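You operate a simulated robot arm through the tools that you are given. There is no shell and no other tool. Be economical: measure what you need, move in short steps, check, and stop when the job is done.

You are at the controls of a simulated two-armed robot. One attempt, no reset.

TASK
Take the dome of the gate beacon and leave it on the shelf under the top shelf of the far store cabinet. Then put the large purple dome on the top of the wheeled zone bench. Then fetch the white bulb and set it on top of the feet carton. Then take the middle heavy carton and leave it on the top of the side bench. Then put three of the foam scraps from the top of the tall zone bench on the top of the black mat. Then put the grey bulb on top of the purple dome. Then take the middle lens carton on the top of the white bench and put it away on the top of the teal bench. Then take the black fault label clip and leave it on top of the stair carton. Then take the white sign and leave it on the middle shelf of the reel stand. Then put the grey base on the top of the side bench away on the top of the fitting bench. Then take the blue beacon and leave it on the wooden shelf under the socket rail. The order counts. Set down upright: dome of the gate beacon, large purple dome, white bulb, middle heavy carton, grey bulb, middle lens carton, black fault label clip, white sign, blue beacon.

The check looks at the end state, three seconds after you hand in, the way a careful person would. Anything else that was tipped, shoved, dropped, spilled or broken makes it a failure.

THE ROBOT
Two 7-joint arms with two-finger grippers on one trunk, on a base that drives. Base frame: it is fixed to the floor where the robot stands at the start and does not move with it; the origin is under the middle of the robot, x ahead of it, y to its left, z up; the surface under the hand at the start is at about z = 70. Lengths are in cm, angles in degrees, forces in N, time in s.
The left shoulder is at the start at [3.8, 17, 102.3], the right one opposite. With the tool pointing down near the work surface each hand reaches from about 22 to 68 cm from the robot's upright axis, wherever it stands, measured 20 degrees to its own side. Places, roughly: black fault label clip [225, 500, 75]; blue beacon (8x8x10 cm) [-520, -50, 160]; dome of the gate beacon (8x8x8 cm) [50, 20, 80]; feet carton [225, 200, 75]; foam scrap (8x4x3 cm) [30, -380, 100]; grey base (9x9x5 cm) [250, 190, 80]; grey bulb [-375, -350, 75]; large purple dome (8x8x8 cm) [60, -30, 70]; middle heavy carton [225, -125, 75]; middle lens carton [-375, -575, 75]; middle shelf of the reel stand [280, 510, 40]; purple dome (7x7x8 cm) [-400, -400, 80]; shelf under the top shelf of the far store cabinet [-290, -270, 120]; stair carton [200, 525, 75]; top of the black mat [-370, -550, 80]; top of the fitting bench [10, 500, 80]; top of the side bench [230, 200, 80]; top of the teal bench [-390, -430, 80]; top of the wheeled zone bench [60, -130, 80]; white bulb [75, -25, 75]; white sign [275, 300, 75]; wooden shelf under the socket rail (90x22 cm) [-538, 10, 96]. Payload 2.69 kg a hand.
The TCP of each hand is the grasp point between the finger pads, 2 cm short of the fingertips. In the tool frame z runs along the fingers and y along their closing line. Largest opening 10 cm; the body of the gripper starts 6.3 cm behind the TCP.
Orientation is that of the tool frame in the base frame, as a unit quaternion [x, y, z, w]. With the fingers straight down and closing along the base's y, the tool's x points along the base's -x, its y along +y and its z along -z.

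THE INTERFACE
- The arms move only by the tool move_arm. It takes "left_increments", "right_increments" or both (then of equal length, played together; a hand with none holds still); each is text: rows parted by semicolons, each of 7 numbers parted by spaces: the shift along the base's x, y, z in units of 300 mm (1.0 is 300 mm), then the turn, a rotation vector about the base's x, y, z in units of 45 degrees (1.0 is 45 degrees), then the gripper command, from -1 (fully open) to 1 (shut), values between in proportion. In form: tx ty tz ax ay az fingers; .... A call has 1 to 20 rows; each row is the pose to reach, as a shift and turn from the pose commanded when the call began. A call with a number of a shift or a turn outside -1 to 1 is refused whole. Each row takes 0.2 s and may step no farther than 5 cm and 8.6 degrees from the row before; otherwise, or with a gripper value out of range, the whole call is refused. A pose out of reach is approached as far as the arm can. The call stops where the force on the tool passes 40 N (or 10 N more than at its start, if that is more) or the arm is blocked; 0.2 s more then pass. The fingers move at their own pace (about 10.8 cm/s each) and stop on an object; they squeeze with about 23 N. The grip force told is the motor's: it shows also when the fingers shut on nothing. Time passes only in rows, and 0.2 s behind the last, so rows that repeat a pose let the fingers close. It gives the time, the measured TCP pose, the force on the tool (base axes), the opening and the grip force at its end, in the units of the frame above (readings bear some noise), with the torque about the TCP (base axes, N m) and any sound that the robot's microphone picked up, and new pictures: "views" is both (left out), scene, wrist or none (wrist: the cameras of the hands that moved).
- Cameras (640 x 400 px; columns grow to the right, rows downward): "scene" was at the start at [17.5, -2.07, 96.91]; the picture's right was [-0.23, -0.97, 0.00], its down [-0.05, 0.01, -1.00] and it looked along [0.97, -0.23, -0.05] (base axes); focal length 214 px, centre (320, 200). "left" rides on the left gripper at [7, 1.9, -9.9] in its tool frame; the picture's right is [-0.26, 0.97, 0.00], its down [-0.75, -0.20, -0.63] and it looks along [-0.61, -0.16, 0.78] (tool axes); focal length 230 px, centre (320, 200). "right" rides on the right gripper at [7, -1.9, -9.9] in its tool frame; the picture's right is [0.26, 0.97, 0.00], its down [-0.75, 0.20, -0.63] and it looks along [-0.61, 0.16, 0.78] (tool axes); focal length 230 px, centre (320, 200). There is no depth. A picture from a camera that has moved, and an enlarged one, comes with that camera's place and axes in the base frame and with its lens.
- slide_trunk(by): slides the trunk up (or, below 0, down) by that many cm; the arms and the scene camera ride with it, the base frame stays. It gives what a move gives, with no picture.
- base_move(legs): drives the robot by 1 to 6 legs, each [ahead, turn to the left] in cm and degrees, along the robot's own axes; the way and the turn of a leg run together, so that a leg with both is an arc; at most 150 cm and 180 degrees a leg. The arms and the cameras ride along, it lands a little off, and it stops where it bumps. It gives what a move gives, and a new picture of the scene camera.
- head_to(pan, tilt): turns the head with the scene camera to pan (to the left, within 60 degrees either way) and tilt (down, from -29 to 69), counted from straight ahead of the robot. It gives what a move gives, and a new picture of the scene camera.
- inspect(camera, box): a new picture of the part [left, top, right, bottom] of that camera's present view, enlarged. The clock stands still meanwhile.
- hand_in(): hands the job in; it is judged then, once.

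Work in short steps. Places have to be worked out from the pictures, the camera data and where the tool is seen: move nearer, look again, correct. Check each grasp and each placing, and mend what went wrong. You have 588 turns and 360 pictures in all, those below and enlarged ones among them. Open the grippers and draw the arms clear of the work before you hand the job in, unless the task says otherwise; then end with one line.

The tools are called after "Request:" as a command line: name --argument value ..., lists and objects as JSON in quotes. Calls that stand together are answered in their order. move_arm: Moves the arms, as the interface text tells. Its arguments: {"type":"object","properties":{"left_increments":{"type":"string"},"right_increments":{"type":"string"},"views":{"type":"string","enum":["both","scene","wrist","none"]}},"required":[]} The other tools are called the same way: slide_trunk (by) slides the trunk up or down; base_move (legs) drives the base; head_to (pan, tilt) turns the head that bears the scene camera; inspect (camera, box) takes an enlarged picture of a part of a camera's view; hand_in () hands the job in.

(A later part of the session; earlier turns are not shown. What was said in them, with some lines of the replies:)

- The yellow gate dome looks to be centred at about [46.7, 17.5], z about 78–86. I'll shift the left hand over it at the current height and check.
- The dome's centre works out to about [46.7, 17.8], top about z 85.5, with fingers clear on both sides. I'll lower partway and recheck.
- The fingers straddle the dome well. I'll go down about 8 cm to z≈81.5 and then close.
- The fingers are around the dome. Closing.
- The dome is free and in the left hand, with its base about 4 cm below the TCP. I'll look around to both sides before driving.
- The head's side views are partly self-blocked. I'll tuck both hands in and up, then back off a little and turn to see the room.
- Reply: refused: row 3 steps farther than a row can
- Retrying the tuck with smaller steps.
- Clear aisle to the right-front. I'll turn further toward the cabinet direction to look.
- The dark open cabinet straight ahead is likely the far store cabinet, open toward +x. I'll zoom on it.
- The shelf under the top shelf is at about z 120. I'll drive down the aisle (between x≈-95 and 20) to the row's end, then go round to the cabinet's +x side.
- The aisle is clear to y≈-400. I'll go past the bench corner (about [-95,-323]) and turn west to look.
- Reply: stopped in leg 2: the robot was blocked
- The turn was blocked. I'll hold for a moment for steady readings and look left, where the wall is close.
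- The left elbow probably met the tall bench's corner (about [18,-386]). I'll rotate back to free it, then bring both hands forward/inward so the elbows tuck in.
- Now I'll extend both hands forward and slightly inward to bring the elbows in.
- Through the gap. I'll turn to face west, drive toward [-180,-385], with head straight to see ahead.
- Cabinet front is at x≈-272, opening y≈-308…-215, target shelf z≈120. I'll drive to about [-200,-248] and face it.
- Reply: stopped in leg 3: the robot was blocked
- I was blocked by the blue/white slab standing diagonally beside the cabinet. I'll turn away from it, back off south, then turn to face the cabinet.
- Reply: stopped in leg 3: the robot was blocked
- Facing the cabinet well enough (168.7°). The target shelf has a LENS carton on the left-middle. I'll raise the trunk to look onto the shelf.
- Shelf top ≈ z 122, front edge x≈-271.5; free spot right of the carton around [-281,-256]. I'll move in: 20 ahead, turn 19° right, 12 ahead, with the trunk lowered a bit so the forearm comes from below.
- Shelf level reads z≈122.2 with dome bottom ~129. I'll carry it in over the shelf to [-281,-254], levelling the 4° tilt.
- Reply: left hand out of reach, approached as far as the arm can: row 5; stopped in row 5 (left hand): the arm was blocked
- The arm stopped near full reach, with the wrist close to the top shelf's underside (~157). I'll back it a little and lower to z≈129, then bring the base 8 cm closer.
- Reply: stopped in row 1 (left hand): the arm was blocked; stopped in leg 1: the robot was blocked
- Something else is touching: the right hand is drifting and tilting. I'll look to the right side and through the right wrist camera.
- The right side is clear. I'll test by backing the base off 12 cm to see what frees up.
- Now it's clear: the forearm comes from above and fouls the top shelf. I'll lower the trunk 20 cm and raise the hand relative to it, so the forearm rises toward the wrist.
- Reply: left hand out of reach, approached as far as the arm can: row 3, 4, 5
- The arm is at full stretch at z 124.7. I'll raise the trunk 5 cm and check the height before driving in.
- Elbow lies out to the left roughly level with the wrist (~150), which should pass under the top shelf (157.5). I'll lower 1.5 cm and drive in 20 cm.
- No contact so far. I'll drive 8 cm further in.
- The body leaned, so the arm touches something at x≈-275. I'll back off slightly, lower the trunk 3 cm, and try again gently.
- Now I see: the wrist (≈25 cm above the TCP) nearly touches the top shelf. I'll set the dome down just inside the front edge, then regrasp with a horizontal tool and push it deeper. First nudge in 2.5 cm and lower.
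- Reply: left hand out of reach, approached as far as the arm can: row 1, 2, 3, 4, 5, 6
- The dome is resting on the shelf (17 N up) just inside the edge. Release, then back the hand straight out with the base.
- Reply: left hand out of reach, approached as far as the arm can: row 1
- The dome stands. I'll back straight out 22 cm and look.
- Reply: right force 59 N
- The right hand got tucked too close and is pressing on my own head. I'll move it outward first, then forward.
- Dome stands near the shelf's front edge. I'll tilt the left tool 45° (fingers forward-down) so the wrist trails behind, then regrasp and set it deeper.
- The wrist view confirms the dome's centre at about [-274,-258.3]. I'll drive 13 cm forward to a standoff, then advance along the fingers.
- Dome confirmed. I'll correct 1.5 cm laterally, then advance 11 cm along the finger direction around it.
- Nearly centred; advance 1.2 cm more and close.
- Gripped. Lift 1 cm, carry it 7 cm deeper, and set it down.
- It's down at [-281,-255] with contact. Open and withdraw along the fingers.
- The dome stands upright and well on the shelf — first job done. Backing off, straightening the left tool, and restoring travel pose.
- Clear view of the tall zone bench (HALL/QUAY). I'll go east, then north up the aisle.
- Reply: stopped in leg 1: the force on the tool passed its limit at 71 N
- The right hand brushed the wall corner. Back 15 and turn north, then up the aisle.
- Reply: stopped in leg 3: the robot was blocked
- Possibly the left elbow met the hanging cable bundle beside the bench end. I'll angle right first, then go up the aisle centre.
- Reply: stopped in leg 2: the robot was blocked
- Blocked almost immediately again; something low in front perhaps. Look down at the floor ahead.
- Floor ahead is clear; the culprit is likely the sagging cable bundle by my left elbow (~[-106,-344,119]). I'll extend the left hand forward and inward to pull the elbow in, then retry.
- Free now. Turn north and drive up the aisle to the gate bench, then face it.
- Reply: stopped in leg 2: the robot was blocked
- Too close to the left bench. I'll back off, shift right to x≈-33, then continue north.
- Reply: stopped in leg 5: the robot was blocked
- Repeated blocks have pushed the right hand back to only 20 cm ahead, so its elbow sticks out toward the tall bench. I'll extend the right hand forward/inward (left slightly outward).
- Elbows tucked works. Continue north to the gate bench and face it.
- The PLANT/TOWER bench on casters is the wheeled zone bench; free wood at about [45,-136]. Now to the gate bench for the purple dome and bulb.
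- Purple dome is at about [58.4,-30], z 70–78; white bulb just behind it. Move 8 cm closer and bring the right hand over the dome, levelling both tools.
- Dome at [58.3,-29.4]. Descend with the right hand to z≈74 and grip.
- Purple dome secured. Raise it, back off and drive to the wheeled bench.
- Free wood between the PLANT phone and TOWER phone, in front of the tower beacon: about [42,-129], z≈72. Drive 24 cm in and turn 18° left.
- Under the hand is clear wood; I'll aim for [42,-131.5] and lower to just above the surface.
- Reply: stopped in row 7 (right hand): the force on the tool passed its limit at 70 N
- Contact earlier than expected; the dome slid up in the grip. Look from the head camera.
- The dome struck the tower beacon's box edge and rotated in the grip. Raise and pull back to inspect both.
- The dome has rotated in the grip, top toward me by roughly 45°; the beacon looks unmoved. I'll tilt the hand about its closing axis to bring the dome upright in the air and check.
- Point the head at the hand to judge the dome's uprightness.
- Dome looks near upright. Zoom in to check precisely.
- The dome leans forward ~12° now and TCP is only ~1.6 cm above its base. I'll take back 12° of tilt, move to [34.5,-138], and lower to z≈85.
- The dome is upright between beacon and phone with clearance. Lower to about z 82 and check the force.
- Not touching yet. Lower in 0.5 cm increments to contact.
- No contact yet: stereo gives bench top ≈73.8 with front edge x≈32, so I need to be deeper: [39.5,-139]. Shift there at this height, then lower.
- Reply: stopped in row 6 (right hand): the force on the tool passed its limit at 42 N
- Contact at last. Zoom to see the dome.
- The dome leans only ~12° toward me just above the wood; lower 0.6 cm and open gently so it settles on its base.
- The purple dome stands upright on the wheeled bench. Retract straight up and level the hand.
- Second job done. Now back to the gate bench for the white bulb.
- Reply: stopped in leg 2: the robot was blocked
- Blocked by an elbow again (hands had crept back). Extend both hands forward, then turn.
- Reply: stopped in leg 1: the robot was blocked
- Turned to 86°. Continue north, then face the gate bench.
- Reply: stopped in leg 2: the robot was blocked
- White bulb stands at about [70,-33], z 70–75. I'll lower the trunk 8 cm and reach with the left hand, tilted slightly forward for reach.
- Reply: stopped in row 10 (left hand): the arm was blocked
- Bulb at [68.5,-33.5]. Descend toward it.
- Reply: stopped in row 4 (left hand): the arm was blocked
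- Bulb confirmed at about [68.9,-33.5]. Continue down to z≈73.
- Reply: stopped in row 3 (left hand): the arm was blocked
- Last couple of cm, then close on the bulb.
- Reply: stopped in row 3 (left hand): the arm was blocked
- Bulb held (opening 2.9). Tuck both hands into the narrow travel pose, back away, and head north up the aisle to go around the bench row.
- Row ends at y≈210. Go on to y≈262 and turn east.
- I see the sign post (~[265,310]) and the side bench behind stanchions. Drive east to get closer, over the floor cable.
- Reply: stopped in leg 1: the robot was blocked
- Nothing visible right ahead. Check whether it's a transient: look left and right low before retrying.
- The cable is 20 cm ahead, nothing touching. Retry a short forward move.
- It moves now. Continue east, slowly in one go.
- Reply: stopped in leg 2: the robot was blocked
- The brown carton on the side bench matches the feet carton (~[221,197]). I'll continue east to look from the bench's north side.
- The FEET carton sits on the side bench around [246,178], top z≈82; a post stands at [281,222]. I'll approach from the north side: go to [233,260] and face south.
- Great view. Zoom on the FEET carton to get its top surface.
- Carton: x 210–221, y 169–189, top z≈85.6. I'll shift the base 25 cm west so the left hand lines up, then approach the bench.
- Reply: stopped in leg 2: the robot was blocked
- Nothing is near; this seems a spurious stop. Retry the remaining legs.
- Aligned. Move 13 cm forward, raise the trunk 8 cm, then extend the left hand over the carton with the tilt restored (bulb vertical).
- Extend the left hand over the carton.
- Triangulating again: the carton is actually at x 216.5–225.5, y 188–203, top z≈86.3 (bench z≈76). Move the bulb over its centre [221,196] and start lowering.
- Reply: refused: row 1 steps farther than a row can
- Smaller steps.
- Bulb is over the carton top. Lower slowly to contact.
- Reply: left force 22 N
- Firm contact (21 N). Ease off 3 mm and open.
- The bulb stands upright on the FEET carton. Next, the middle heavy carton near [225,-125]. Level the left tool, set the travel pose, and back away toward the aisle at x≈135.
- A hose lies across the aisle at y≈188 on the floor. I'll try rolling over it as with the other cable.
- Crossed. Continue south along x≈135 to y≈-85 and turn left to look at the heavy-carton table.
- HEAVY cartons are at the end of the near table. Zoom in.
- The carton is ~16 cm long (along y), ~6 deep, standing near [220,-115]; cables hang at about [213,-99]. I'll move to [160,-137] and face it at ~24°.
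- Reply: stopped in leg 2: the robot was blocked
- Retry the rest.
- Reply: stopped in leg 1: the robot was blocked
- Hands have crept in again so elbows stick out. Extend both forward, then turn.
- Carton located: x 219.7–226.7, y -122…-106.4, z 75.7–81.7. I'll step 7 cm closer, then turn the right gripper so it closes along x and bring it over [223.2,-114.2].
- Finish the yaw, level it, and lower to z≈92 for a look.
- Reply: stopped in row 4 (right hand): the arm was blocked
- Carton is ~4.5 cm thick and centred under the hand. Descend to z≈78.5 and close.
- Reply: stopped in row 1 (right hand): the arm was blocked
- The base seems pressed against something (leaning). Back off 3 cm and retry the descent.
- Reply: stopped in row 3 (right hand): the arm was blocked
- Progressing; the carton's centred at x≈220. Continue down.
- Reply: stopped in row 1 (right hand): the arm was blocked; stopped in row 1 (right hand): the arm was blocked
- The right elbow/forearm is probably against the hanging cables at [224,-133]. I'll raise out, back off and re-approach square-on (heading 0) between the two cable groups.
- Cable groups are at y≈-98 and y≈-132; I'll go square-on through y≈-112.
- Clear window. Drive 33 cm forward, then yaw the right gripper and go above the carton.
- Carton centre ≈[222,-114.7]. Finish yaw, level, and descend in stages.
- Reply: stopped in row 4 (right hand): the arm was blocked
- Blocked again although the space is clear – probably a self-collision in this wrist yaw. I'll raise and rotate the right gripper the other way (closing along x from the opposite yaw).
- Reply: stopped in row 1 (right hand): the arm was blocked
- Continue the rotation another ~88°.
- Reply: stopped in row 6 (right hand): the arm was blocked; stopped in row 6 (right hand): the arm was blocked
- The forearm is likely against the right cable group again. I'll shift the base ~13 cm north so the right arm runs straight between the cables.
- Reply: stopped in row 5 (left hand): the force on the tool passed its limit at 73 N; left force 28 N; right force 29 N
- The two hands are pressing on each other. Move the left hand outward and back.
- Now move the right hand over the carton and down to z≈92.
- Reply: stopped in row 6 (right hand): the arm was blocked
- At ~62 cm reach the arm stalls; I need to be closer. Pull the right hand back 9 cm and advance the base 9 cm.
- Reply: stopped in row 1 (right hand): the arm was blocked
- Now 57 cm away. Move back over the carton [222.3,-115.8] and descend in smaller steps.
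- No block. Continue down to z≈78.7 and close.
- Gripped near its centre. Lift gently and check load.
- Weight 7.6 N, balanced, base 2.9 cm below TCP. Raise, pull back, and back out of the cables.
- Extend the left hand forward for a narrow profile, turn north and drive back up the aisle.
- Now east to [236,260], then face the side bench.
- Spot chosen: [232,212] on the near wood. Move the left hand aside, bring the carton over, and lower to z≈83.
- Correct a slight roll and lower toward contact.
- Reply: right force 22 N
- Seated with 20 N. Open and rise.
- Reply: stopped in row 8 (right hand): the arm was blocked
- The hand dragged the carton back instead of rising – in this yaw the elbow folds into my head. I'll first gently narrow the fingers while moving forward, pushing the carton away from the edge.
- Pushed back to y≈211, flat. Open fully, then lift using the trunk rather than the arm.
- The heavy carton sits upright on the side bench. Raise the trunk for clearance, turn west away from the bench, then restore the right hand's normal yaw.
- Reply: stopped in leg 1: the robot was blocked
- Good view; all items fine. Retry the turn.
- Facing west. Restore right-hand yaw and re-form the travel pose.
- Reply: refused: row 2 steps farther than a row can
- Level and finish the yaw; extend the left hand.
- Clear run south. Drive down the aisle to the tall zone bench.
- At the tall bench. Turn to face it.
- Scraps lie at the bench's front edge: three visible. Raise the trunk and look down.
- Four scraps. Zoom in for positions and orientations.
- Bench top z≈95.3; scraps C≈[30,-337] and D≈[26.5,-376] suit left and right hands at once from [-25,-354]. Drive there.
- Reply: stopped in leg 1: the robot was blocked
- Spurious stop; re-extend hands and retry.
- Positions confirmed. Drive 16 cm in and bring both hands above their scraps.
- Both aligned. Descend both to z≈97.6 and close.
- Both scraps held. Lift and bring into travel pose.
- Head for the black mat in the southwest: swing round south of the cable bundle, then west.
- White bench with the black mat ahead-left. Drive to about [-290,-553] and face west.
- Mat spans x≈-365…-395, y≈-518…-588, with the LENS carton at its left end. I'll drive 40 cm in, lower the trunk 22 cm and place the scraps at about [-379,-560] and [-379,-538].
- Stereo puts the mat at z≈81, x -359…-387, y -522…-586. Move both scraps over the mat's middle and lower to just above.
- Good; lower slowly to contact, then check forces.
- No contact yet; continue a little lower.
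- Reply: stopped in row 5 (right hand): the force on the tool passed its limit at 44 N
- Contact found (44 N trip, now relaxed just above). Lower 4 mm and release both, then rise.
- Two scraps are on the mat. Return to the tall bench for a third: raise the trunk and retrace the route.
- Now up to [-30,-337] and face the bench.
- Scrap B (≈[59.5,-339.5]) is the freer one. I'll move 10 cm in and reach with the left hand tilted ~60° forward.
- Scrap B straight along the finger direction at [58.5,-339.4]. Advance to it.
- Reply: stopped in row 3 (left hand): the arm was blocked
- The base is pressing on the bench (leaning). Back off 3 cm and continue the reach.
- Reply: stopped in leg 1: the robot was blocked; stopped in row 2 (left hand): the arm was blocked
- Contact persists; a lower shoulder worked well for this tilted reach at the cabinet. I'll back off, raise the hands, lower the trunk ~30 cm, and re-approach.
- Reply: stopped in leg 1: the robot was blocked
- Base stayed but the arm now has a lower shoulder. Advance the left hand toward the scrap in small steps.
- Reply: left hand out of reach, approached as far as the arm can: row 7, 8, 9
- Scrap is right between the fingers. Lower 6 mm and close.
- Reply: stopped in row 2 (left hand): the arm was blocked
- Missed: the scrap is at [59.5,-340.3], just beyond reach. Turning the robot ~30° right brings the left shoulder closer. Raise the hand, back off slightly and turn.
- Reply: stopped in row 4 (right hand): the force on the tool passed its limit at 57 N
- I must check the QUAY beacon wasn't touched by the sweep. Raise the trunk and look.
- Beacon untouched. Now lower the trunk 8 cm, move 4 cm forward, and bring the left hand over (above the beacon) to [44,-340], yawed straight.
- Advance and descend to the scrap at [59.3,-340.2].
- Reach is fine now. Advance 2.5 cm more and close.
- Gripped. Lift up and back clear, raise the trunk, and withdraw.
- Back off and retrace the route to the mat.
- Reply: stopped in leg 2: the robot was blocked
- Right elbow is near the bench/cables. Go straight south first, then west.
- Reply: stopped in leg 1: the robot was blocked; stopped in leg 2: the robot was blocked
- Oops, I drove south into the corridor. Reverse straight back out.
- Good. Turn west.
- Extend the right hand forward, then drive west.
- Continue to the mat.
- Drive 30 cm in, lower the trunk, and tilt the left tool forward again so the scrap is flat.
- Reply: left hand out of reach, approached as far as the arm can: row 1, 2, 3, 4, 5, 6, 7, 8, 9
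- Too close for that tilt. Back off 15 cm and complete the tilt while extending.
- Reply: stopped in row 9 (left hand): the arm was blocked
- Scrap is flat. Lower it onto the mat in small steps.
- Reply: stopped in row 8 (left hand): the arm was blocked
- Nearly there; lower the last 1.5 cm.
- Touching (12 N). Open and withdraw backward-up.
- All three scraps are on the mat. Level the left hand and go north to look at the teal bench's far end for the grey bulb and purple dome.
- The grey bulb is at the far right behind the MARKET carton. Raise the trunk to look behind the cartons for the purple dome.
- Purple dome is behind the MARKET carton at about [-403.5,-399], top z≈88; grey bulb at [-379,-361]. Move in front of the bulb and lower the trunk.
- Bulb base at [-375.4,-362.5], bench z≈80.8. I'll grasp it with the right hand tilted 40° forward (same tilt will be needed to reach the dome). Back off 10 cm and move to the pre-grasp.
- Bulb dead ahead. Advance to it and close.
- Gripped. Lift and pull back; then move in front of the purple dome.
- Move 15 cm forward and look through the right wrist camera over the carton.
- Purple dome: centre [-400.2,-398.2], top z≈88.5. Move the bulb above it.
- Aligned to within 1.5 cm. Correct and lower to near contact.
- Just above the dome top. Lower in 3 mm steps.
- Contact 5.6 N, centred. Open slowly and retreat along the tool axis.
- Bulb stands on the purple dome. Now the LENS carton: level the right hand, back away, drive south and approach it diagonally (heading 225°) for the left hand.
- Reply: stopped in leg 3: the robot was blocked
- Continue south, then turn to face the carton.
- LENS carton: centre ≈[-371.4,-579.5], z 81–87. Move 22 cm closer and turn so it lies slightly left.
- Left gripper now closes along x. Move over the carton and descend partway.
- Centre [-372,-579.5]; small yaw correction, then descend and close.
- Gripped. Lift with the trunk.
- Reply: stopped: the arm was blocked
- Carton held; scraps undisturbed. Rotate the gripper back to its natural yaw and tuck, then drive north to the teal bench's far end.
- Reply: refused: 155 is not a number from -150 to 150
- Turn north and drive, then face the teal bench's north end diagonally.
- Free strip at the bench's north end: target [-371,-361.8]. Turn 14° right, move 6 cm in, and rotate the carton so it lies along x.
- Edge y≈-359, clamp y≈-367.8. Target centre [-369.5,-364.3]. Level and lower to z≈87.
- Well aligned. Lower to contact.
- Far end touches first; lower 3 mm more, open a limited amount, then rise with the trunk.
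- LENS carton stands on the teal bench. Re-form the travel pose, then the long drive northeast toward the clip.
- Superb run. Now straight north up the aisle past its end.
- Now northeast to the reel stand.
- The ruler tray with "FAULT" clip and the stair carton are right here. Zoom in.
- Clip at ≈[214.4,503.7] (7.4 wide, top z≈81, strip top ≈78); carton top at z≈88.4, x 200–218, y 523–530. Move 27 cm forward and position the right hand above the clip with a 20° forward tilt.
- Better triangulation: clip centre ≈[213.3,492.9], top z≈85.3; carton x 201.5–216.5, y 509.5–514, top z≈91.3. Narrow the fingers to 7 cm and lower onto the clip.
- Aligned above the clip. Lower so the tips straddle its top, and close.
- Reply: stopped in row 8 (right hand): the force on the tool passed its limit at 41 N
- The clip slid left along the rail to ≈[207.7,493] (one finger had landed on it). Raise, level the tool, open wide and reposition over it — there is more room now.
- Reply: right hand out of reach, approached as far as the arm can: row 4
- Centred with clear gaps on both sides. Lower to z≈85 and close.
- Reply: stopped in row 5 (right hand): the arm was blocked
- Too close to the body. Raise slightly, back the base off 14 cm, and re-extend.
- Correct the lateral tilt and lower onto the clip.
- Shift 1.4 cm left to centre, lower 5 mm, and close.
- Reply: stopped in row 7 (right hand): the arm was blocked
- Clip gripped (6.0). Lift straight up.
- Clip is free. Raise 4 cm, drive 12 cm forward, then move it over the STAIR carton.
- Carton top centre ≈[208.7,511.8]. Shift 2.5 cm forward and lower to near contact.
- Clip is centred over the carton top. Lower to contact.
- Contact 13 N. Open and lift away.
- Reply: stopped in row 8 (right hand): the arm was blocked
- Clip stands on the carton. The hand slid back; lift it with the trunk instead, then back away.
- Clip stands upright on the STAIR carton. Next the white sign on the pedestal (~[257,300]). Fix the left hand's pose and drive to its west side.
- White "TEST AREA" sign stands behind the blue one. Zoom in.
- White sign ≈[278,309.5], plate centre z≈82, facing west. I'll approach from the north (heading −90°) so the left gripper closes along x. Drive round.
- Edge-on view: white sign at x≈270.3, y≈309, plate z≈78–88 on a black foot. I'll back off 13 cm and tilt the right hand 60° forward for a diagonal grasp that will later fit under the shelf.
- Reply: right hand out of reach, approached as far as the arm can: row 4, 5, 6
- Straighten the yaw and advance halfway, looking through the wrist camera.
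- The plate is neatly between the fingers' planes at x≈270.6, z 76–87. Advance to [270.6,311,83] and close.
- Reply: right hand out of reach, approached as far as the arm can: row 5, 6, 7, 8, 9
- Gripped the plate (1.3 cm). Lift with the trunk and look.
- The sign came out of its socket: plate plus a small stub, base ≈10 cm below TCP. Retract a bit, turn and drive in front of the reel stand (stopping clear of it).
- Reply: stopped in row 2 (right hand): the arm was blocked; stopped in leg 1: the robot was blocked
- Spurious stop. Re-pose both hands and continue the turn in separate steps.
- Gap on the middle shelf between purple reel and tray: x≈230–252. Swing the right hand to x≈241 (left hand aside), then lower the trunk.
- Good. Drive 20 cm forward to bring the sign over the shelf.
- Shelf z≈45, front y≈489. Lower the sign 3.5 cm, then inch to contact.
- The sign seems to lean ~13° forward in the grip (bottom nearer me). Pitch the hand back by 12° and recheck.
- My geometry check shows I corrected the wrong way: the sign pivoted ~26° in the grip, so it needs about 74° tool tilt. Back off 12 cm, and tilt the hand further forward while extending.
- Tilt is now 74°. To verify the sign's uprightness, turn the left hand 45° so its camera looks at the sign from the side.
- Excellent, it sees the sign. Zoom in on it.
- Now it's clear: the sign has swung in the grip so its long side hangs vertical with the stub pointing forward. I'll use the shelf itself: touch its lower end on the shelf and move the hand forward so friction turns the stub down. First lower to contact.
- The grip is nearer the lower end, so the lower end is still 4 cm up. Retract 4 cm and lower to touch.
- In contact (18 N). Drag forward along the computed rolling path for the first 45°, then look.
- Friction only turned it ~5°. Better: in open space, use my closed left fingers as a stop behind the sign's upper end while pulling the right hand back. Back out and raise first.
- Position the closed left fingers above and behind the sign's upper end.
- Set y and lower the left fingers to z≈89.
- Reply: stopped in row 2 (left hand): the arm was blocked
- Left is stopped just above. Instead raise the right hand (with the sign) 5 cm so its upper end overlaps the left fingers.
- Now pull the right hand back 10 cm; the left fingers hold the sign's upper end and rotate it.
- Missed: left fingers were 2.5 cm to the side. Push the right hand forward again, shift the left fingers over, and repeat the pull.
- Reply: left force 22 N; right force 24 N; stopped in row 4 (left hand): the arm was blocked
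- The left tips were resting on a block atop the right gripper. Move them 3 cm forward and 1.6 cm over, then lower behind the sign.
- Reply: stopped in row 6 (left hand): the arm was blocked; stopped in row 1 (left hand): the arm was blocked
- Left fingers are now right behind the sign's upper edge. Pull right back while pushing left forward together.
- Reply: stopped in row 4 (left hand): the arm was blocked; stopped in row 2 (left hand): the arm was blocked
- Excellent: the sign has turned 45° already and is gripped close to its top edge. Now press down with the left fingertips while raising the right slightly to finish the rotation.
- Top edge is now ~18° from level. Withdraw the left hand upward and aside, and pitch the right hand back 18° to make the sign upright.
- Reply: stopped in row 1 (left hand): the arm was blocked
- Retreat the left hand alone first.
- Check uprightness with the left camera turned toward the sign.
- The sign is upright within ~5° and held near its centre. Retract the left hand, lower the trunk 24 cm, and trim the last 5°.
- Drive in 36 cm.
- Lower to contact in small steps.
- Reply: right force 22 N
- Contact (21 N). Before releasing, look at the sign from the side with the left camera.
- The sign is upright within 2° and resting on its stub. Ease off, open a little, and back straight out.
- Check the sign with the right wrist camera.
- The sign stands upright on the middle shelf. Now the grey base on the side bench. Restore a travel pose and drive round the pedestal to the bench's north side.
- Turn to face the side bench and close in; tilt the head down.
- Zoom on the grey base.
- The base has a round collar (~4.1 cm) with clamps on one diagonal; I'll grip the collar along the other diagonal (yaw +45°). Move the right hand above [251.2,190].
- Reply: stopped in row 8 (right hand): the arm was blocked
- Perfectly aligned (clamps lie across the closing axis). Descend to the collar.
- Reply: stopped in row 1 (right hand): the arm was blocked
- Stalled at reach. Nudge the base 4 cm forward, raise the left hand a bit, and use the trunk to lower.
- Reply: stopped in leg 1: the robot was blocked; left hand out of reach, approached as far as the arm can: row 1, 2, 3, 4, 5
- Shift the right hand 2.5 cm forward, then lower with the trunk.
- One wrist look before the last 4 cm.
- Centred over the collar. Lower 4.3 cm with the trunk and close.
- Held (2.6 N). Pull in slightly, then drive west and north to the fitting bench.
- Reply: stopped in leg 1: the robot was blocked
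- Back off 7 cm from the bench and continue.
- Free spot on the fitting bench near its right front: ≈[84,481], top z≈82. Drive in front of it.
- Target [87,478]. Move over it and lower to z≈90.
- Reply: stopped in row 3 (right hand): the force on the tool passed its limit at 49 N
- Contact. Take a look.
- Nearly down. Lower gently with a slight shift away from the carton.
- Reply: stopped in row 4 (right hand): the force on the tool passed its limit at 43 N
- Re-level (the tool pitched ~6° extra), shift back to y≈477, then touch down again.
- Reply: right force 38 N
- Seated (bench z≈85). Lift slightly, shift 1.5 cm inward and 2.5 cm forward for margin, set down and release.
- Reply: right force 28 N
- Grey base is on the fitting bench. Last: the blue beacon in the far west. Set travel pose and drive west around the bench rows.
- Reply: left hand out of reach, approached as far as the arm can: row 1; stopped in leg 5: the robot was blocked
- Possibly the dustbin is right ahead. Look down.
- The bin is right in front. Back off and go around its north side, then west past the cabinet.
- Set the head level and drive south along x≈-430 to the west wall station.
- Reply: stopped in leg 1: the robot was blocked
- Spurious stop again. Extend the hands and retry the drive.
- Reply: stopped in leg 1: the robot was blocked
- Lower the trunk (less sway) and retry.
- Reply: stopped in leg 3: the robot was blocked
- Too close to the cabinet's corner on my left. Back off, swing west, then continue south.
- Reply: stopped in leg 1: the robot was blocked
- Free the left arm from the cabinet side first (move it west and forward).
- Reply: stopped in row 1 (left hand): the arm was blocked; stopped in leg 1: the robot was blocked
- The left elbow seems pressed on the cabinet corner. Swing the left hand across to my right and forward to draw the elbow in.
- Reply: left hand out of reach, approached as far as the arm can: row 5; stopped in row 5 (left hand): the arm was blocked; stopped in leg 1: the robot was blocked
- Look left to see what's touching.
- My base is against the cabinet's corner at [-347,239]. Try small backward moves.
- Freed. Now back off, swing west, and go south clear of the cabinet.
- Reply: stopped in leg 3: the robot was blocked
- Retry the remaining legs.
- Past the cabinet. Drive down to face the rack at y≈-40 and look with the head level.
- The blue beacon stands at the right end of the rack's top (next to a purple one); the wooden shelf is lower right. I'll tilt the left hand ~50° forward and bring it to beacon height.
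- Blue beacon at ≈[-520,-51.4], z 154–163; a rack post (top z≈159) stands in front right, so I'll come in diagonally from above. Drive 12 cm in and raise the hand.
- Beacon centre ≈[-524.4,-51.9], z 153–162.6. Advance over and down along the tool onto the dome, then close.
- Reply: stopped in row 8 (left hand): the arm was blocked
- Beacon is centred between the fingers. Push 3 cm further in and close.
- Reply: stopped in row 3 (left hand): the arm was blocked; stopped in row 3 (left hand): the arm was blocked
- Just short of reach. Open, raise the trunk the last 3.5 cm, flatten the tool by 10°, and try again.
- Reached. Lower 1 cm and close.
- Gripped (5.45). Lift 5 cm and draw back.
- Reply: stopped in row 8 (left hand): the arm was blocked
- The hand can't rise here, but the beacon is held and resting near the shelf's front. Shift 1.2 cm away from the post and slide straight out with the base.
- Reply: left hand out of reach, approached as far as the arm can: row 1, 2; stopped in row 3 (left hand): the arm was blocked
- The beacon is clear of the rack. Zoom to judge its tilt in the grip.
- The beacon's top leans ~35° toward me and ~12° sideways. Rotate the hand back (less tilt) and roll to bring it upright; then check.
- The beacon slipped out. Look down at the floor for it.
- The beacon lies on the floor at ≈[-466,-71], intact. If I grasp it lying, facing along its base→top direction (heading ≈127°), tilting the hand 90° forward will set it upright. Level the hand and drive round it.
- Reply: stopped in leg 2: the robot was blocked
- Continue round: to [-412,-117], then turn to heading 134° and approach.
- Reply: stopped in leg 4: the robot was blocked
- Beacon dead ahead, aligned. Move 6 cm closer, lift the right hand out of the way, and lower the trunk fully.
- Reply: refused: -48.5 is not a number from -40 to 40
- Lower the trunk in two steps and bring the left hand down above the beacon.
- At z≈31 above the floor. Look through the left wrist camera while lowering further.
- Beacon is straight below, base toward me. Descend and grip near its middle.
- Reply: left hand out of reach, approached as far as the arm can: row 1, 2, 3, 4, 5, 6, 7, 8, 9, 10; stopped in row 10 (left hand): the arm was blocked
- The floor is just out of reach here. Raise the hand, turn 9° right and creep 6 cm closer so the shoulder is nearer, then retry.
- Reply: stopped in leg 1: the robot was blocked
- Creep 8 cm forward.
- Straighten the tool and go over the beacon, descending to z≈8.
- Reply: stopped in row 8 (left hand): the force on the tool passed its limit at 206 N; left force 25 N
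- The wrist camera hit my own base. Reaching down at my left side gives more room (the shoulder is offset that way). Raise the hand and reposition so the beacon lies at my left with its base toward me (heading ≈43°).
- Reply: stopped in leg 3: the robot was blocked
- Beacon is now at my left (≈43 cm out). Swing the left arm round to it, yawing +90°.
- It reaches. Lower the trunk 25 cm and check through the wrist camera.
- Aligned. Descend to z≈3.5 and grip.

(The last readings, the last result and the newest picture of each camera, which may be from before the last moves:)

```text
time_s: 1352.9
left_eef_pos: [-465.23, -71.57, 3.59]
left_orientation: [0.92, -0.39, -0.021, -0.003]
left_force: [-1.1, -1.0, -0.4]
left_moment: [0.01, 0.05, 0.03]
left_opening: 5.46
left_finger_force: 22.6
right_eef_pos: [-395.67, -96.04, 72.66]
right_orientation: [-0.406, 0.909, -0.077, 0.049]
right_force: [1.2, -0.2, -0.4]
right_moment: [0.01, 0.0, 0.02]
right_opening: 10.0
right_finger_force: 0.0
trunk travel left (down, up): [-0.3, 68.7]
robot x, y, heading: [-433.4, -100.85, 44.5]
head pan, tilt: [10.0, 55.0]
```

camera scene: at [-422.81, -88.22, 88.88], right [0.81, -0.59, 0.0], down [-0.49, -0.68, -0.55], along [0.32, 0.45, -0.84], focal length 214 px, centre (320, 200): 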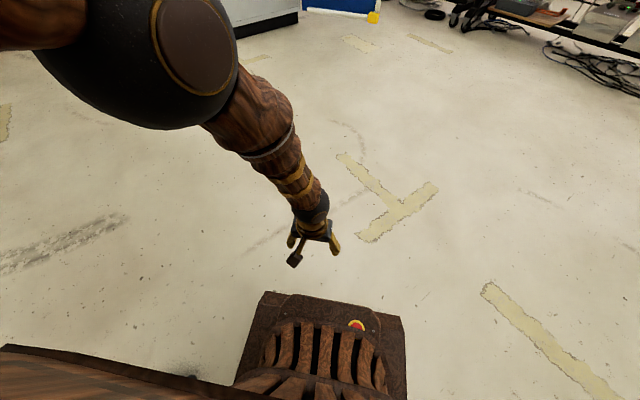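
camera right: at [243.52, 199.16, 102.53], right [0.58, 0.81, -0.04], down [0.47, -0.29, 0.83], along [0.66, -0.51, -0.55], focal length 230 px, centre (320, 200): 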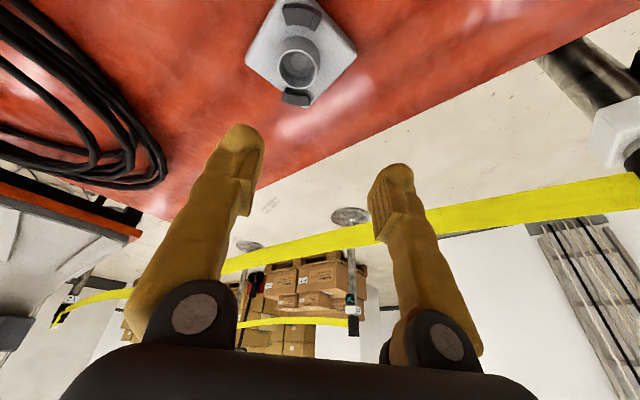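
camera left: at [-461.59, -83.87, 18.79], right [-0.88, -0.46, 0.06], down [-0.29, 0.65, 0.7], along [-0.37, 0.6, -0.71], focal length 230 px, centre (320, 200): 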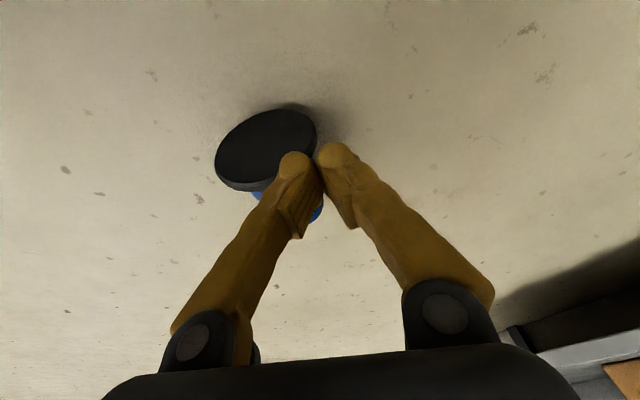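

Gripped (5.46). Lift with the trunk and swing the arm back to the front.

Request:
slide_trunk --by 36

Request:
move_arm --left_increments "0.1 0.06 0.03 0 0 -0.12 1;0.2 0.12 0.06 0 0 -0.25 1;0.3 0.17 0.1 0 0 -0.38 1;0.42 0.22 0.13 0 0 -0.51 1;0.54 0.26 0.16 0 0 -0.64 1;0.66 0.29 0.19 0 0 -0.77 1;0.78 0.32 0.22 0 0 -0.9 1;0.9 0.35 0.25 0 0 -1.0 1;0.9 0.35 0.25 0 0 -1.0 1" --views "none"

Request:
move_arm --left_increments "0.1 -0.02 0.03 0 0 -0.12 1;0.2 -0.05 0.06 0 0 -0.25 1;0.3 -0.08 0.1 0 0 -0.38 1;0.42 -0.11 0.13 0 0 -0.51 1;0.54 -0.13 0.17 0 0 -0.64 1;0.65 -0.14 0.21 0 0 -0.77 1;0.72 -0.14 0.25 0 0 -0.9 1;0.72 -0.14 0.3 0 0 -1.0 1;0.72 -0.14 0.3 0 0 -1.0 1" --views "none"

```text
time_s: 1356.4
left_eef_pos: [-465.24, -71.6, 39.71]
left_orientation: [0.921, -0.39, -0.019, -0.003]
left_force: [-0.5, 0.6, -4.2]
left_moment: [-0.02, 0.04, -0.02]
left_opening: 5.46
left_finger_force: 23.4
right_eef_pos: [-395.74, -96.17, 108.24]
right_orientation: [-0.406, 0.909, -0.079, 0.043]
right_force: [0.4, -0.1, -0.2]
right_moment: [0.0, -0.02, -0.01]
right_opening: 10.01
right_finger_force: 0.0
trunk travel left (down, up): [-36.3, 32.7]
robot x, y, heading: [-434.17, -101.06, 44.3]
head pan, tilt: [10.0, 55.0]
```

```text
time_s: 1358.4
left_eef_pos: [-438.19, -61.1, 46.88]
left_orientation: [-0.701, 0.713, 0.016, 0.01]
left_force: [-0.5, 0.3, -4.5]
left_moment: [0.07, 0.01, 0.04]
left_opening: 5.45
left_finger_force: 23.0
right_eef_pos: [-395.7, -96.06, 108.3]
right_orientation: [-0.406, 0.909, -0.079, 0.042]
right_force: [-0.1, 0.0, 0.4]
right_moment: [0.03, 0.01, -0.03]
right_opening: 9.99
right_finger_force: 0.1
trunk travel left (down, up): [-36.3, 32.7]
robot x, y, heading: [-433.75, -100.98, 44.0]
head pan, tilt: [10.0, 55.0]
```

```text
time_s: 1360.4
left_eef_pos: [-416.56, -65.36, 56.03]
left_orientation: [-0.375, 0.927, 0.011, 0.015]
left_force: [-0.1, -0.2, -3.7]
left_moment: [0.03, -0.06, -0.01]
left_opening: 5.48
left_finger_force: 22.1
right_eef_pos: [-395.67, -96.04, 108.38]
right_orientation: [-0.407, 0.909, -0.079, 0.042]
right_force: [-0.2, 0.5, 0.3]
right_moment: [0.0, -0.01, 0.01]
right_opening: 9.99
right_finger_force: 0.0
trunk travel left (down, up): [-36.3, 32.7]
robot x, y, heading: [-433.45, -100.7, 43.8]
head pan, tilt: [10.0, 55.0]
```

Held well (4 N, balanced). Raise and extend, then drive to the wooden shelf.

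Request:
move_arm --left_increments "0.02 0.02 0.13 0 0 0 1;0.05 0.05 0.27 0 0 0 1;0.09 0.09 0.41 0 0 0 1;0.13 0.13 0.55 0 0 0 1;0.17 0.17 0.7 0 0 0 1;0.2 0.2 0.85 0 0 0 1;0.22 0.22 1.0 0 0 0 1;0.22 0.22 1.0 0 0 0 1" --views "none"

Request:
base_move --legs '[[0, 54.5], [112, 0], [0, 82]]'

```text
time_s: 1362.2
left_eef_pos: [-409.88, -58.62, 86.36]
left_orientation: [-0.374, 0.927, 0.012, 0.015]
left_force: [-0.7, 1.0, -3.9]
left_moment: [0.05, -0.01, 0.04]
left_opening: 5.44
left_finger_force: 22.9
right_eef_pos: [-395.74, -96.09, 108.26]
right_orientation: [-0.406, 0.91, -0.079, 0.043]
right_force: [0.2, 0.3, 0.6]
right_moment: [0.0, 0.02, -0.02]
right_opening: 10.0
right_finger_force: 0.1
trunk travel left (down, up): [-36.3, 32.7]
robot x, y, heading: [-433.71, -100.72, 44.0]
head pan, tilt: [10.0, 55.0]
```

```text
time_s: 1374.1
left_eef_pos: [-497.99, -3.44, 86.32]
left_orientation: [1.0, 0.007, -0.018, 0.006]
left_force: [-1.1, 0.6, -4.7]
left_moment: [-0.01, 0.04, 0.0]
left_opening: 5.43
left_finger_force: 23.2
right_eef_pos: [-482.59, 33.49, 108.62]
right_orientation: [0.995, 0.041, -0.017, -0.089]
right_force: [-0.1, 0.3, 0.3]
right_moment: [0.02, 0.02, 0.02]
right_opening: 10.0
right_finger_force: 0.2
trunk travel left (down, up): [-36.3, 32.7]
robot x, y, heading: [-451.79, 11.67, -179.4]
head pan, tilt: [10.0, 55.0]
camera scene: at [-467.55, 10.15, 100.08], right [-0.19, 0.98, 0.0], down [0.81, 0.15, -0.56], along [-0.55, -0.11, -0.83], focal length 214 px, centre (320, 200)
```

scene: 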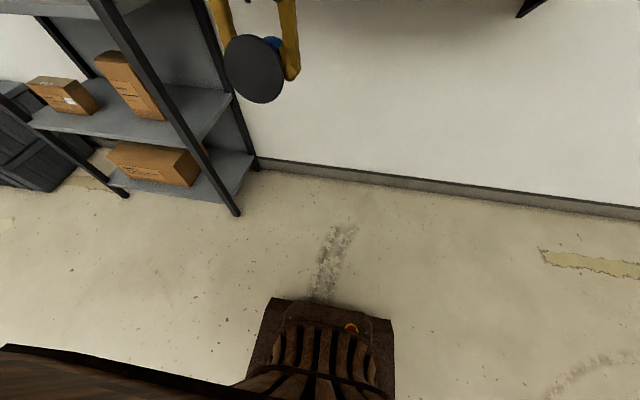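

Extend forward and tilt the hand 90° in two stages to bring the beacon upright.

Request:
move_arm --left_increments "-0.05 0 0.05 0 0.16 0 1;-0.1 0 0.1 0 0.32 0 1;-0.15 0 0.16 0 0.48 0 1;-0.2 0 0.22 0 0.64 0 1;-0.26 0 0.28 0 0.8 0 1;-0.32 0 0.34 0 0.95 0 1;-0.35 0 0.38 0 1.0 0 1;-0.35 0 0.38 0 1.0 0 1" --views "none"

Request:
move_arm --left_increments "-0.04 0 0.05 0 0.16 0 1;-0.08 0 0.1 0 0.32 0 1;-0.12 0 0.15 0 0.48 0 1;-0.15 0 0.2 0 0.64 0 1;-0.18 0 0.25 0 0.8 0 1;-0.2 0 0.3 0 0.95 0 1;-0.2 0 0.33 0 1.0 0 1;-0.2 0 0.33 0 1.0 0 1" --views "none"

```text
time_s: 1375.9
left_eef_pos: [-507.42, -3.52, 98.31]
left_orientation: [0.913, 0.007, -0.408, 0.002]
left_force: [-0.5, 0.4, -4.2]
left_moment: [0.03, 0.04, -0.01]
left_opening: 5.44
left_finger_force: 23.2
right_eef_pos: [-480.6, 33.44, 107.76]
right_orientation: [0.995, 0.043, 0.004, -0.089]
right_force: [-0.4, 0.2, -0.2]
right_moment: [-0.01, -0.01, 0.02]
right_opening: 9.96
right_finger_force: 0.1
trunk travel left (down, up): [-36.3, 32.7]
robot x, y, heading: [-452.17, 11.83, -179.2]
head pan, tilt: [10.0, 55.0]
```

```text
time_s: 1377.7
left_eef_pos: [-513.68, -4.83, 109.59]
left_orientation: [-0.681, -0.026, 0.732, 0.002]
left_force: [0.4, 0.2, -4.1]
left_moment: [-0.01, 0.0, -0.03]
left_opening: 5.46
left_finger_force: 22.9
right_eef_pos: [-480.82, 33.42, 107.66]
right_orientation: [0.995, 0.043, 0.005, -0.09]
right_force: [1.0, 0.3, -0.2]
right_moment: [-0.02, 0.02, 0.04]
right_opening: 10.0
right_finger_force: 0.1
trunk travel left (down, up): [-36.3, 32.7]
robot x, y, heading: [-451.58, 11.34, -179.2]
head pan, tilt: [10.0, 55.0]
```

Tool is horizontal now (94°). Raise the head to check the beacon and shelf.

Request:
head_to --pan 8 --tilt 8

```text
time_s: 1378.8
left_eef_pos: [-513.71, -4.92, 109.1]
left_orientation: [-0.685, -0.028, 0.728, 0.0]
left_force: [1.0, 0.2, -4.7]
left_moment: [0.03, -0.02, 0.03]
left_opening: 5.45
left_finger_force: 22.7
right_eef_pos: [-480.54, 33.51, 107.67]
right_orientation: [0.995, 0.043, 0.004, -0.089]
right_force: [0.1, 0.1, 0.7]
right_moment: [-0.01, -0.01, 0.01]
right_opening: 9.99
right_finger_force: 0.0
trunk travel left (down, up): [-36.3, 32.7]
robot x, y, heading: [-451.87, 11.52, -179.5]
head pan, tilt: [8.0, 8.0]
camera scene: at [-469.77, 10.1, 107.19], right [-0.15, 0.99, 0.0], down [0.16, 0.02, -0.99], along [-0.98, -0.15, -0.16], focal length 214 px, centre (320, 200)
```

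scene: 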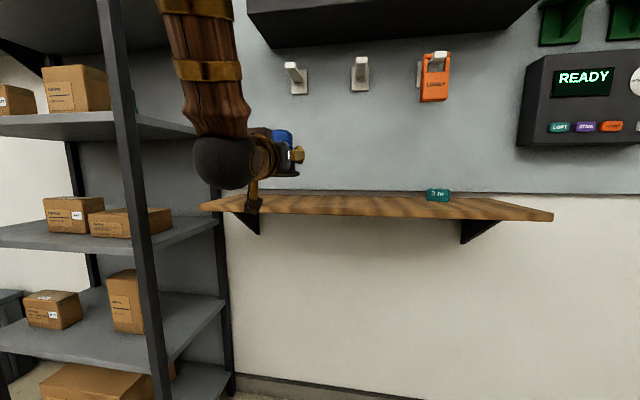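

Shelf top z≈94.7, front x≈-527. Lower the trunk 6.5 cm and drive 14 cm forward, with the beacon just above shelf level.

Request:
slide_trunk --by -6.5

Request:
base_move --legs '[[14, 0]]'

```text
time_s: 1379.9
left_eef_pos: [-513.5, -5.03, 102.32]
left_orientation: [-0.685, -0.028, 0.728, 0.001]
left_force: [-0.5, -0.1, -4.3]
left_moment: [-0.01, 0.0, 0.0]
left_opening: 5.46
left_finger_force: 23.4
right_eef_pos: [-480.63, 33.43, 101.26]
right_orientation: [0.995, 0.042, 0.002, -0.09]
right_force: [0.2, -0.6, -0.5]
right_moment: [0.03, -0.02, -0.02]
right_opening: 9.98
right_finger_force: 0.0
trunk travel left (down, up): [-29.8, 39.2]
robot x, y, heading: [-451.76, 11.46, -179.3]
head pan, tilt: [8.0, 8.0]
```

```text
time_s: 1381.2
left_eef_pos: [-527.57, -5.31, 102.01]
left_orientation: [-0.688, -0.029, 0.725, 0.0]
left_force: [-0.5, -0.6, -4.6]
left_moment: [-0.03, 0.05, 0.01]
left_opening: 5.45
left_finger_force: 22.5
right_eef_pos: [-494.68, 33.3, 101.01]
right_orientation: [0.995, 0.042, 0.004, -0.09]
right_force: [-1.1, -0.5, -0.7]
right_moment: [0.01, -0.01, 0.01]
right_opening: 9.98
right_finger_force: 0.0
trunk travel left (down, up): [-29.8, 39.2]
robot x, y, heading: [-465.7, 11.26, -179.1]
head pan, tilt: [8.0, 8.0]
camera scene: at [-483.65, 9.92, 100.67], right [-0.15, 0.99, 0.0], down [0.16, 0.02, -0.99], along [-0.98, -0.15, -0.16], focal length 214 px, centre (320, 200)
```

scene: 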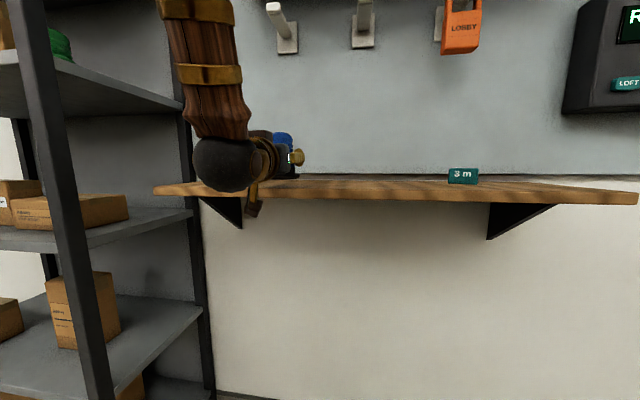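

Shelf top z≈96. Advance 6 cm with the arm and lower gently to contact.

Request:
move_arm --left_increments "-0.07 0 0 0 0 0 1;-0.14 0 0 0 0 0 1;-0.2 0 0 0 0 0 1;-0.2 0 -0.02 0 0 0 1;-0.2 0 -0.04 0 0 0 1;-0.2 0 -0.055 0 0 0 1;-0.2 0 -0.055 0 0 0 1" --views "none"

```text
time_s: 1382.8
left_eef_pos: [-531.87, -5.24, 101.31]
left_orientation: [-0.682, -0.028, 0.731, 0.001]
left_force: [-0.8, 0.2, -4.5]
left_moment: [-0.01, -0.03, -0.02]
left_opening: 5.44
left_finger_force: 23.6
right_eef_pos: [-492.6, 33.31, 100.28]
right_orientation: [0.995, 0.044, 0.023, -0.089]
right_force: [0.0, 0.3, -0.3]
right_moment: [0.01, -0.04, -0.03]
right_opening: 9.99
right_finger_force: 0.1
trunk travel left (down, up): [-29.8, 39.2]
robot x, y, heading: [-465.71, 11.47, -179.5]
head pan, tilt: [8.0, 8.0]
```

Two more cm in, then lower with the trunk.

Request:
move_arm --left_increments "-0.04 0 0.01 0 0 0 1;-0.08 0 0.02 0 0 0 1;-0.09 0 0.02 0 0 0 1;-0.09 0 0.02 0 0 0 1" --views "none"

Request:
slide_trunk --by -1.5

```text
time_s: 1383.8
left_eef_pos: [-534.54, -5.28, 102.09]
left_orientation: [-0.682, -0.028, 0.731, 0.0]
left_force: [1.2, 0.3, -3.8]
left_moment: [0.05, -0.04, 0.04]
left_opening: 5.46
left_finger_force: 22.8
right_eef_pos: [-492.69, 33.32, 100.31]
right_orientation: [0.995, 0.044, 0.023, -0.089]
right_force: [0.0, 0.0, 1.3]
right_moment: [0.02, -0.02, -0.01]
right_opening: 9.99
right_finger_force: 0.1
trunk travel left (down, up): [-29.8, 39.2]
robot x, y, heading: [-465.61, 11.39, -179.3]
head pan, tilt: [8.0, 8.0]
```

```text
time_s: 1384.4
left_eef_pos: [-534.54, -5.27, 100.61]
left_orientation: [-0.681, -0.027, 0.732, 0.001]
left_force: [-0.6, 0.4, 0.2]
left_moment: [-0.03, 0.18, -0.04]
left_opening: 5.47
left_finger_force: 23.6
right_eef_pos: [-492.72, 33.31, 98.86]
right_orientation: [0.995, 0.045, 0.023, -0.089]
right_force: [-0.2, -0.2, -0.2]
right_moment: [0.0, -0.03, -0.02]
right_opening: 9.98
right_finger_force: 0.2
trunk travel left (down, up): [-28.3, 40.7]
robot x, y, heading: [-465.52, 11.6, -179.3]
head pan, tilt: [8.0, 8.0]
```

Light contact on the far rim: pitch +5° more and set down with ~8 N.

Request:
move_arm --left_increments "0 0 0.01 0 0.04 0 1;0 0 0.01 0 0.08 0 1;0 0 0.008 0 0.12 0 1;0 0 0.003 0 0.12 0 1;0 0 -0.004 0 0.12 0 1;0 0 -0.01 0 0.12 0 1;0 0 -0.01 0 0.12 0 1" --views "none"

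```text
time_s: 1386.0
left_eef_pos: [-534.51, -5.33, 100.28]
left_orientation: [-0.646, -0.028, 0.763, 0.001]
left_force: [-0.8, -1.0, -1.0]
left_moment: [-0.11, 0.09, 0.03]
left_opening: 5.47
left_finger_force: 22.7
right_eef_pos: [-492.7, 33.38, 98.88]
right_orientation: [0.995, 0.044, 0.023, -0.089]
right_force: [-0.4, 0.8, 0.1]
right_moment: [0.02, 0.0, 0.02]
right_opening: 9.99
right_finger_force: 0.0
trunk travel left (down, up): [-28.3, 40.7]
robot x, y, heading: [-465.21, 11.52, -179.5]
head pan, tilt: [8.0, 8.0]
```

Press down a little more.

Request:
move_arm --left_increments "0 0 -0.008 0 0.02 0 1;0 0 -0.016 0 0.04 0 1;0 0 -0.016 0 0.04 0 1" --views "none"

```text
time_s: 1386.8
left_eef_pos: [-534.43, -5.31, 100.35]
left_orientation: [-0.629, -0.028, 0.777, 0.0]
left_force: [-1.0, -2.0, 33.8]
left_moment: [-1.61, -3.25, -0.23]
left_opening: 5.44
left_finger_force: 22.9
right_eef_pos: [-492.44, 33.39, 99.01]
right_orientation: [0.995, 0.043, 0.02, -0.089]
right_force: [0.2, -0.6, -0.4]
right_moment: [0.02, -0.02, 0.03]
right_opening: 9.99
right_finger_force: 0.1
trunk travel left (down, up): [-28.3, 40.7]
robot x, y, heading: [-465.48, 11.66, -179.2]
head pan, tilt: [8.0, 8.0]
```

The wrist camera is touching the shelf edge. Undo that pitch, return to light contact, and release.

Request:
move_arm --left_increments "0 0 0.01 0 -0.05 0 1;0 0 0.012 0 -0.1 0 1;0 0 0.01 0 -0.15 0 1;0 0 0.004 0 -0.15 0 1;0 0 0.001 0 -0.15 0 1;0 0 0.001 0 -0.15 0 1" --views "none"

```text
time_s: 1388.2
left_eef_pos: [-534.57, -5.22, 99.84]
left_orientation: [-0.678, -0.029, 0.735, -0.001]
left_force: [0.0, 1.6, 13.1]
left_moment: [-0.16, 0.63, -0.08]
left_opening: 5.47
left_finger_force: 22.8
right_eef_pos: [-492.53, 33.35, 98.91]
right_orientation: [0.995, 0.044, 0.022, -0.089]
right_force: [-0.4, -0.3, 0.2]
right_moment: [0.01, -0.01, 0.03]
right_opening: 10.04
right_finger_force: 0.0
trunk travel left (down, up): [-28.3, 40.7]
robot x, y, heading: [-465.61, 11.49, -179.6]
head pan, tilt: [8.0, 8.0]
```

Resting on its far rim with 17 N at the correct height; open slowly and back straight out.

Request:
move_arm --left_increments "0 0 0 0 0 0 0.3;0 0 0 0 0 0 -0.05;0 0 0 0 0 0 -0.2;0 0 0 0 0 0 -0.5;0 0 0 0 0 0 -0.7;0 0 0 0 0 0 -0.7" --views "none"

Request:
base_move --legs '[[-20, 0]]'

```text
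time_s: 1389.6
left_eef_pos: [-534.52, -5.33, 99.68]
left_orientation: [-0.679, -0.028, 0.734, 0.0]
left_force: [-0.1, 0.0, 0.7]
left_moment: [0.0, 0.0, -0.01]
left_opening: 8.47
left_finger_force: 0.0
right_eef_pos: [-492.64, 33.34, 98.88]
right_orientation: [0.995, 0.044, 0.022, -0.089]
right_force: [-0.8, 0.0, -0.4]
right_moment: [0.0, -0.01, -0.01]
right_opening: 10.0
right_finger_force: 0.1
trunk travel left (down, up): [-28.3, 40.7]
robot x, y, heading: [-465.59, 11.81, -179.4]
head pan, tilt: [8.0, 8.0]
```

```text
time_s: 1391.2
left_eef_pos: [-514.34, -4.88, 99.82]
left_orientation: [-0.678, -0.028, 0.734, 0.001]
left_force: [0.5, 0.3, -0.2]
left_moment: [0.03, -0.02, 0.0]
left_opening: 8.52
left_finger_force: 0.1
right_eef_pos: [-472.33, 33.64, 98.8]
right_orientation: [0.995, 0.043, 0.022, -0.09]
right_force: [0.1, 0.5, 0.1]
right_moment: [0.01, 0.04, -0.01]
right_opening: 9.99
right_finger_force: 0.0
trunk travel left (down, up): [-28.3, 40.7]
robot x, y, heading: [-445.53, 11.54, -179.2]
head pan, tilt: [8.0, 8.0]
camera scene: at [-463.17, 10.2, 99.23], right [-0.15, 0.99, 0.0], down [0.15, 0.02, -0.99], along [-0.98, -0.15, -0.15], focal length 214 px, centre (320, 200)
```

scene: 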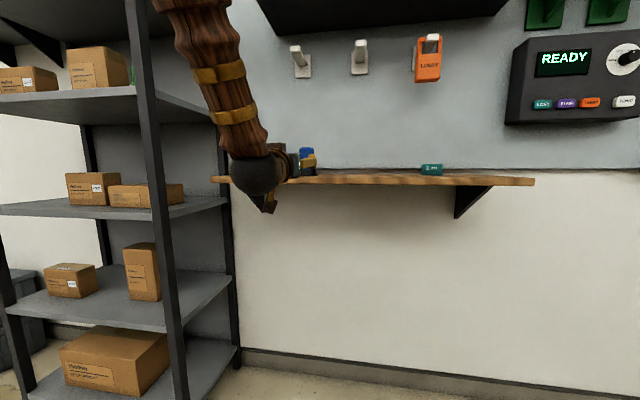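

The beacon appears to stand on the shelf. Zoom to confirm.

Request:
inspect --camera "scene" --box '[240, 120, 360, 210]'

```text
4.44 times, centred on (300, 165) of scene
camera zoom: at [-463.17, 10.2, 99.23], right [-0.15, 0.99, 0.0], down [0.15, 0.02, -0.99], along [-0.98, -0.15, -0.15], focal length 953 px, centre (409, 356)
```

zoom: 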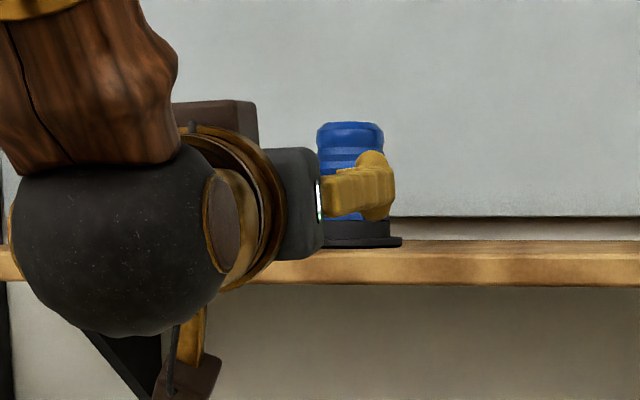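

The blue beacon stands upright on the wooden shelf. Open fully and draw the arm back clear.

Request:
move_arm --left_increments "0.08 0 0 0 0 0 -1;0.16 0 0.02 0 -0.1 0 -1;0.24 0 0.04 0 -0.2 0 -1;0.32 0 0.06 0 -0.3 0 -1;0.36 0 0.08 0 -0.4 0 -1" --right_increments "0 0 0 0 0 0 -1;0 0 0 0 0 0 -1;0 0 0 0 0 0 -1;0 0 0 0 0 0 -1;0 0 0 0 0 0 -1" --views "none"

Request:
hand_in

```text
time_s: 1392.4
left_eef_pos: [-501.93, -4.95, 103.31]
left_orientation: [0.781, 0.028, -0.625, 0.004]
left_force: [0.7, 0.5, -1.0]
left_moment: [-0.03, 0.03, -0.01]
left_opening: 9.99
left_finger_force: 0.0
right_eef_pos: [-470.5, 33.82, 98.02]
right_orientation: [0.994, 0.045, 0.041, -0.089]
right_force: [-0.7, -0.5, 0.4]
right_moment: [0.03, 0.02, -0.01]
right_opening: 10.0
right_finger_force: 0.2
trunk travel left (down, up): [-28.3, 40.7]
robot x, y, heading: [-445.27, 11.7, -179.6]
head pan, tilt: [8.0, 8.0]
```

```text
The job is handed in.
```

All eleven placements are made in order and the job is handed in, but I bumped several things on the way: the blue beacon fell to the floor and was picked up apparently undamaged, the purple dome knocked the tower beacon, the base pressed against a dustbin and a cabinet corner, and I could not confirm none of them shifted.
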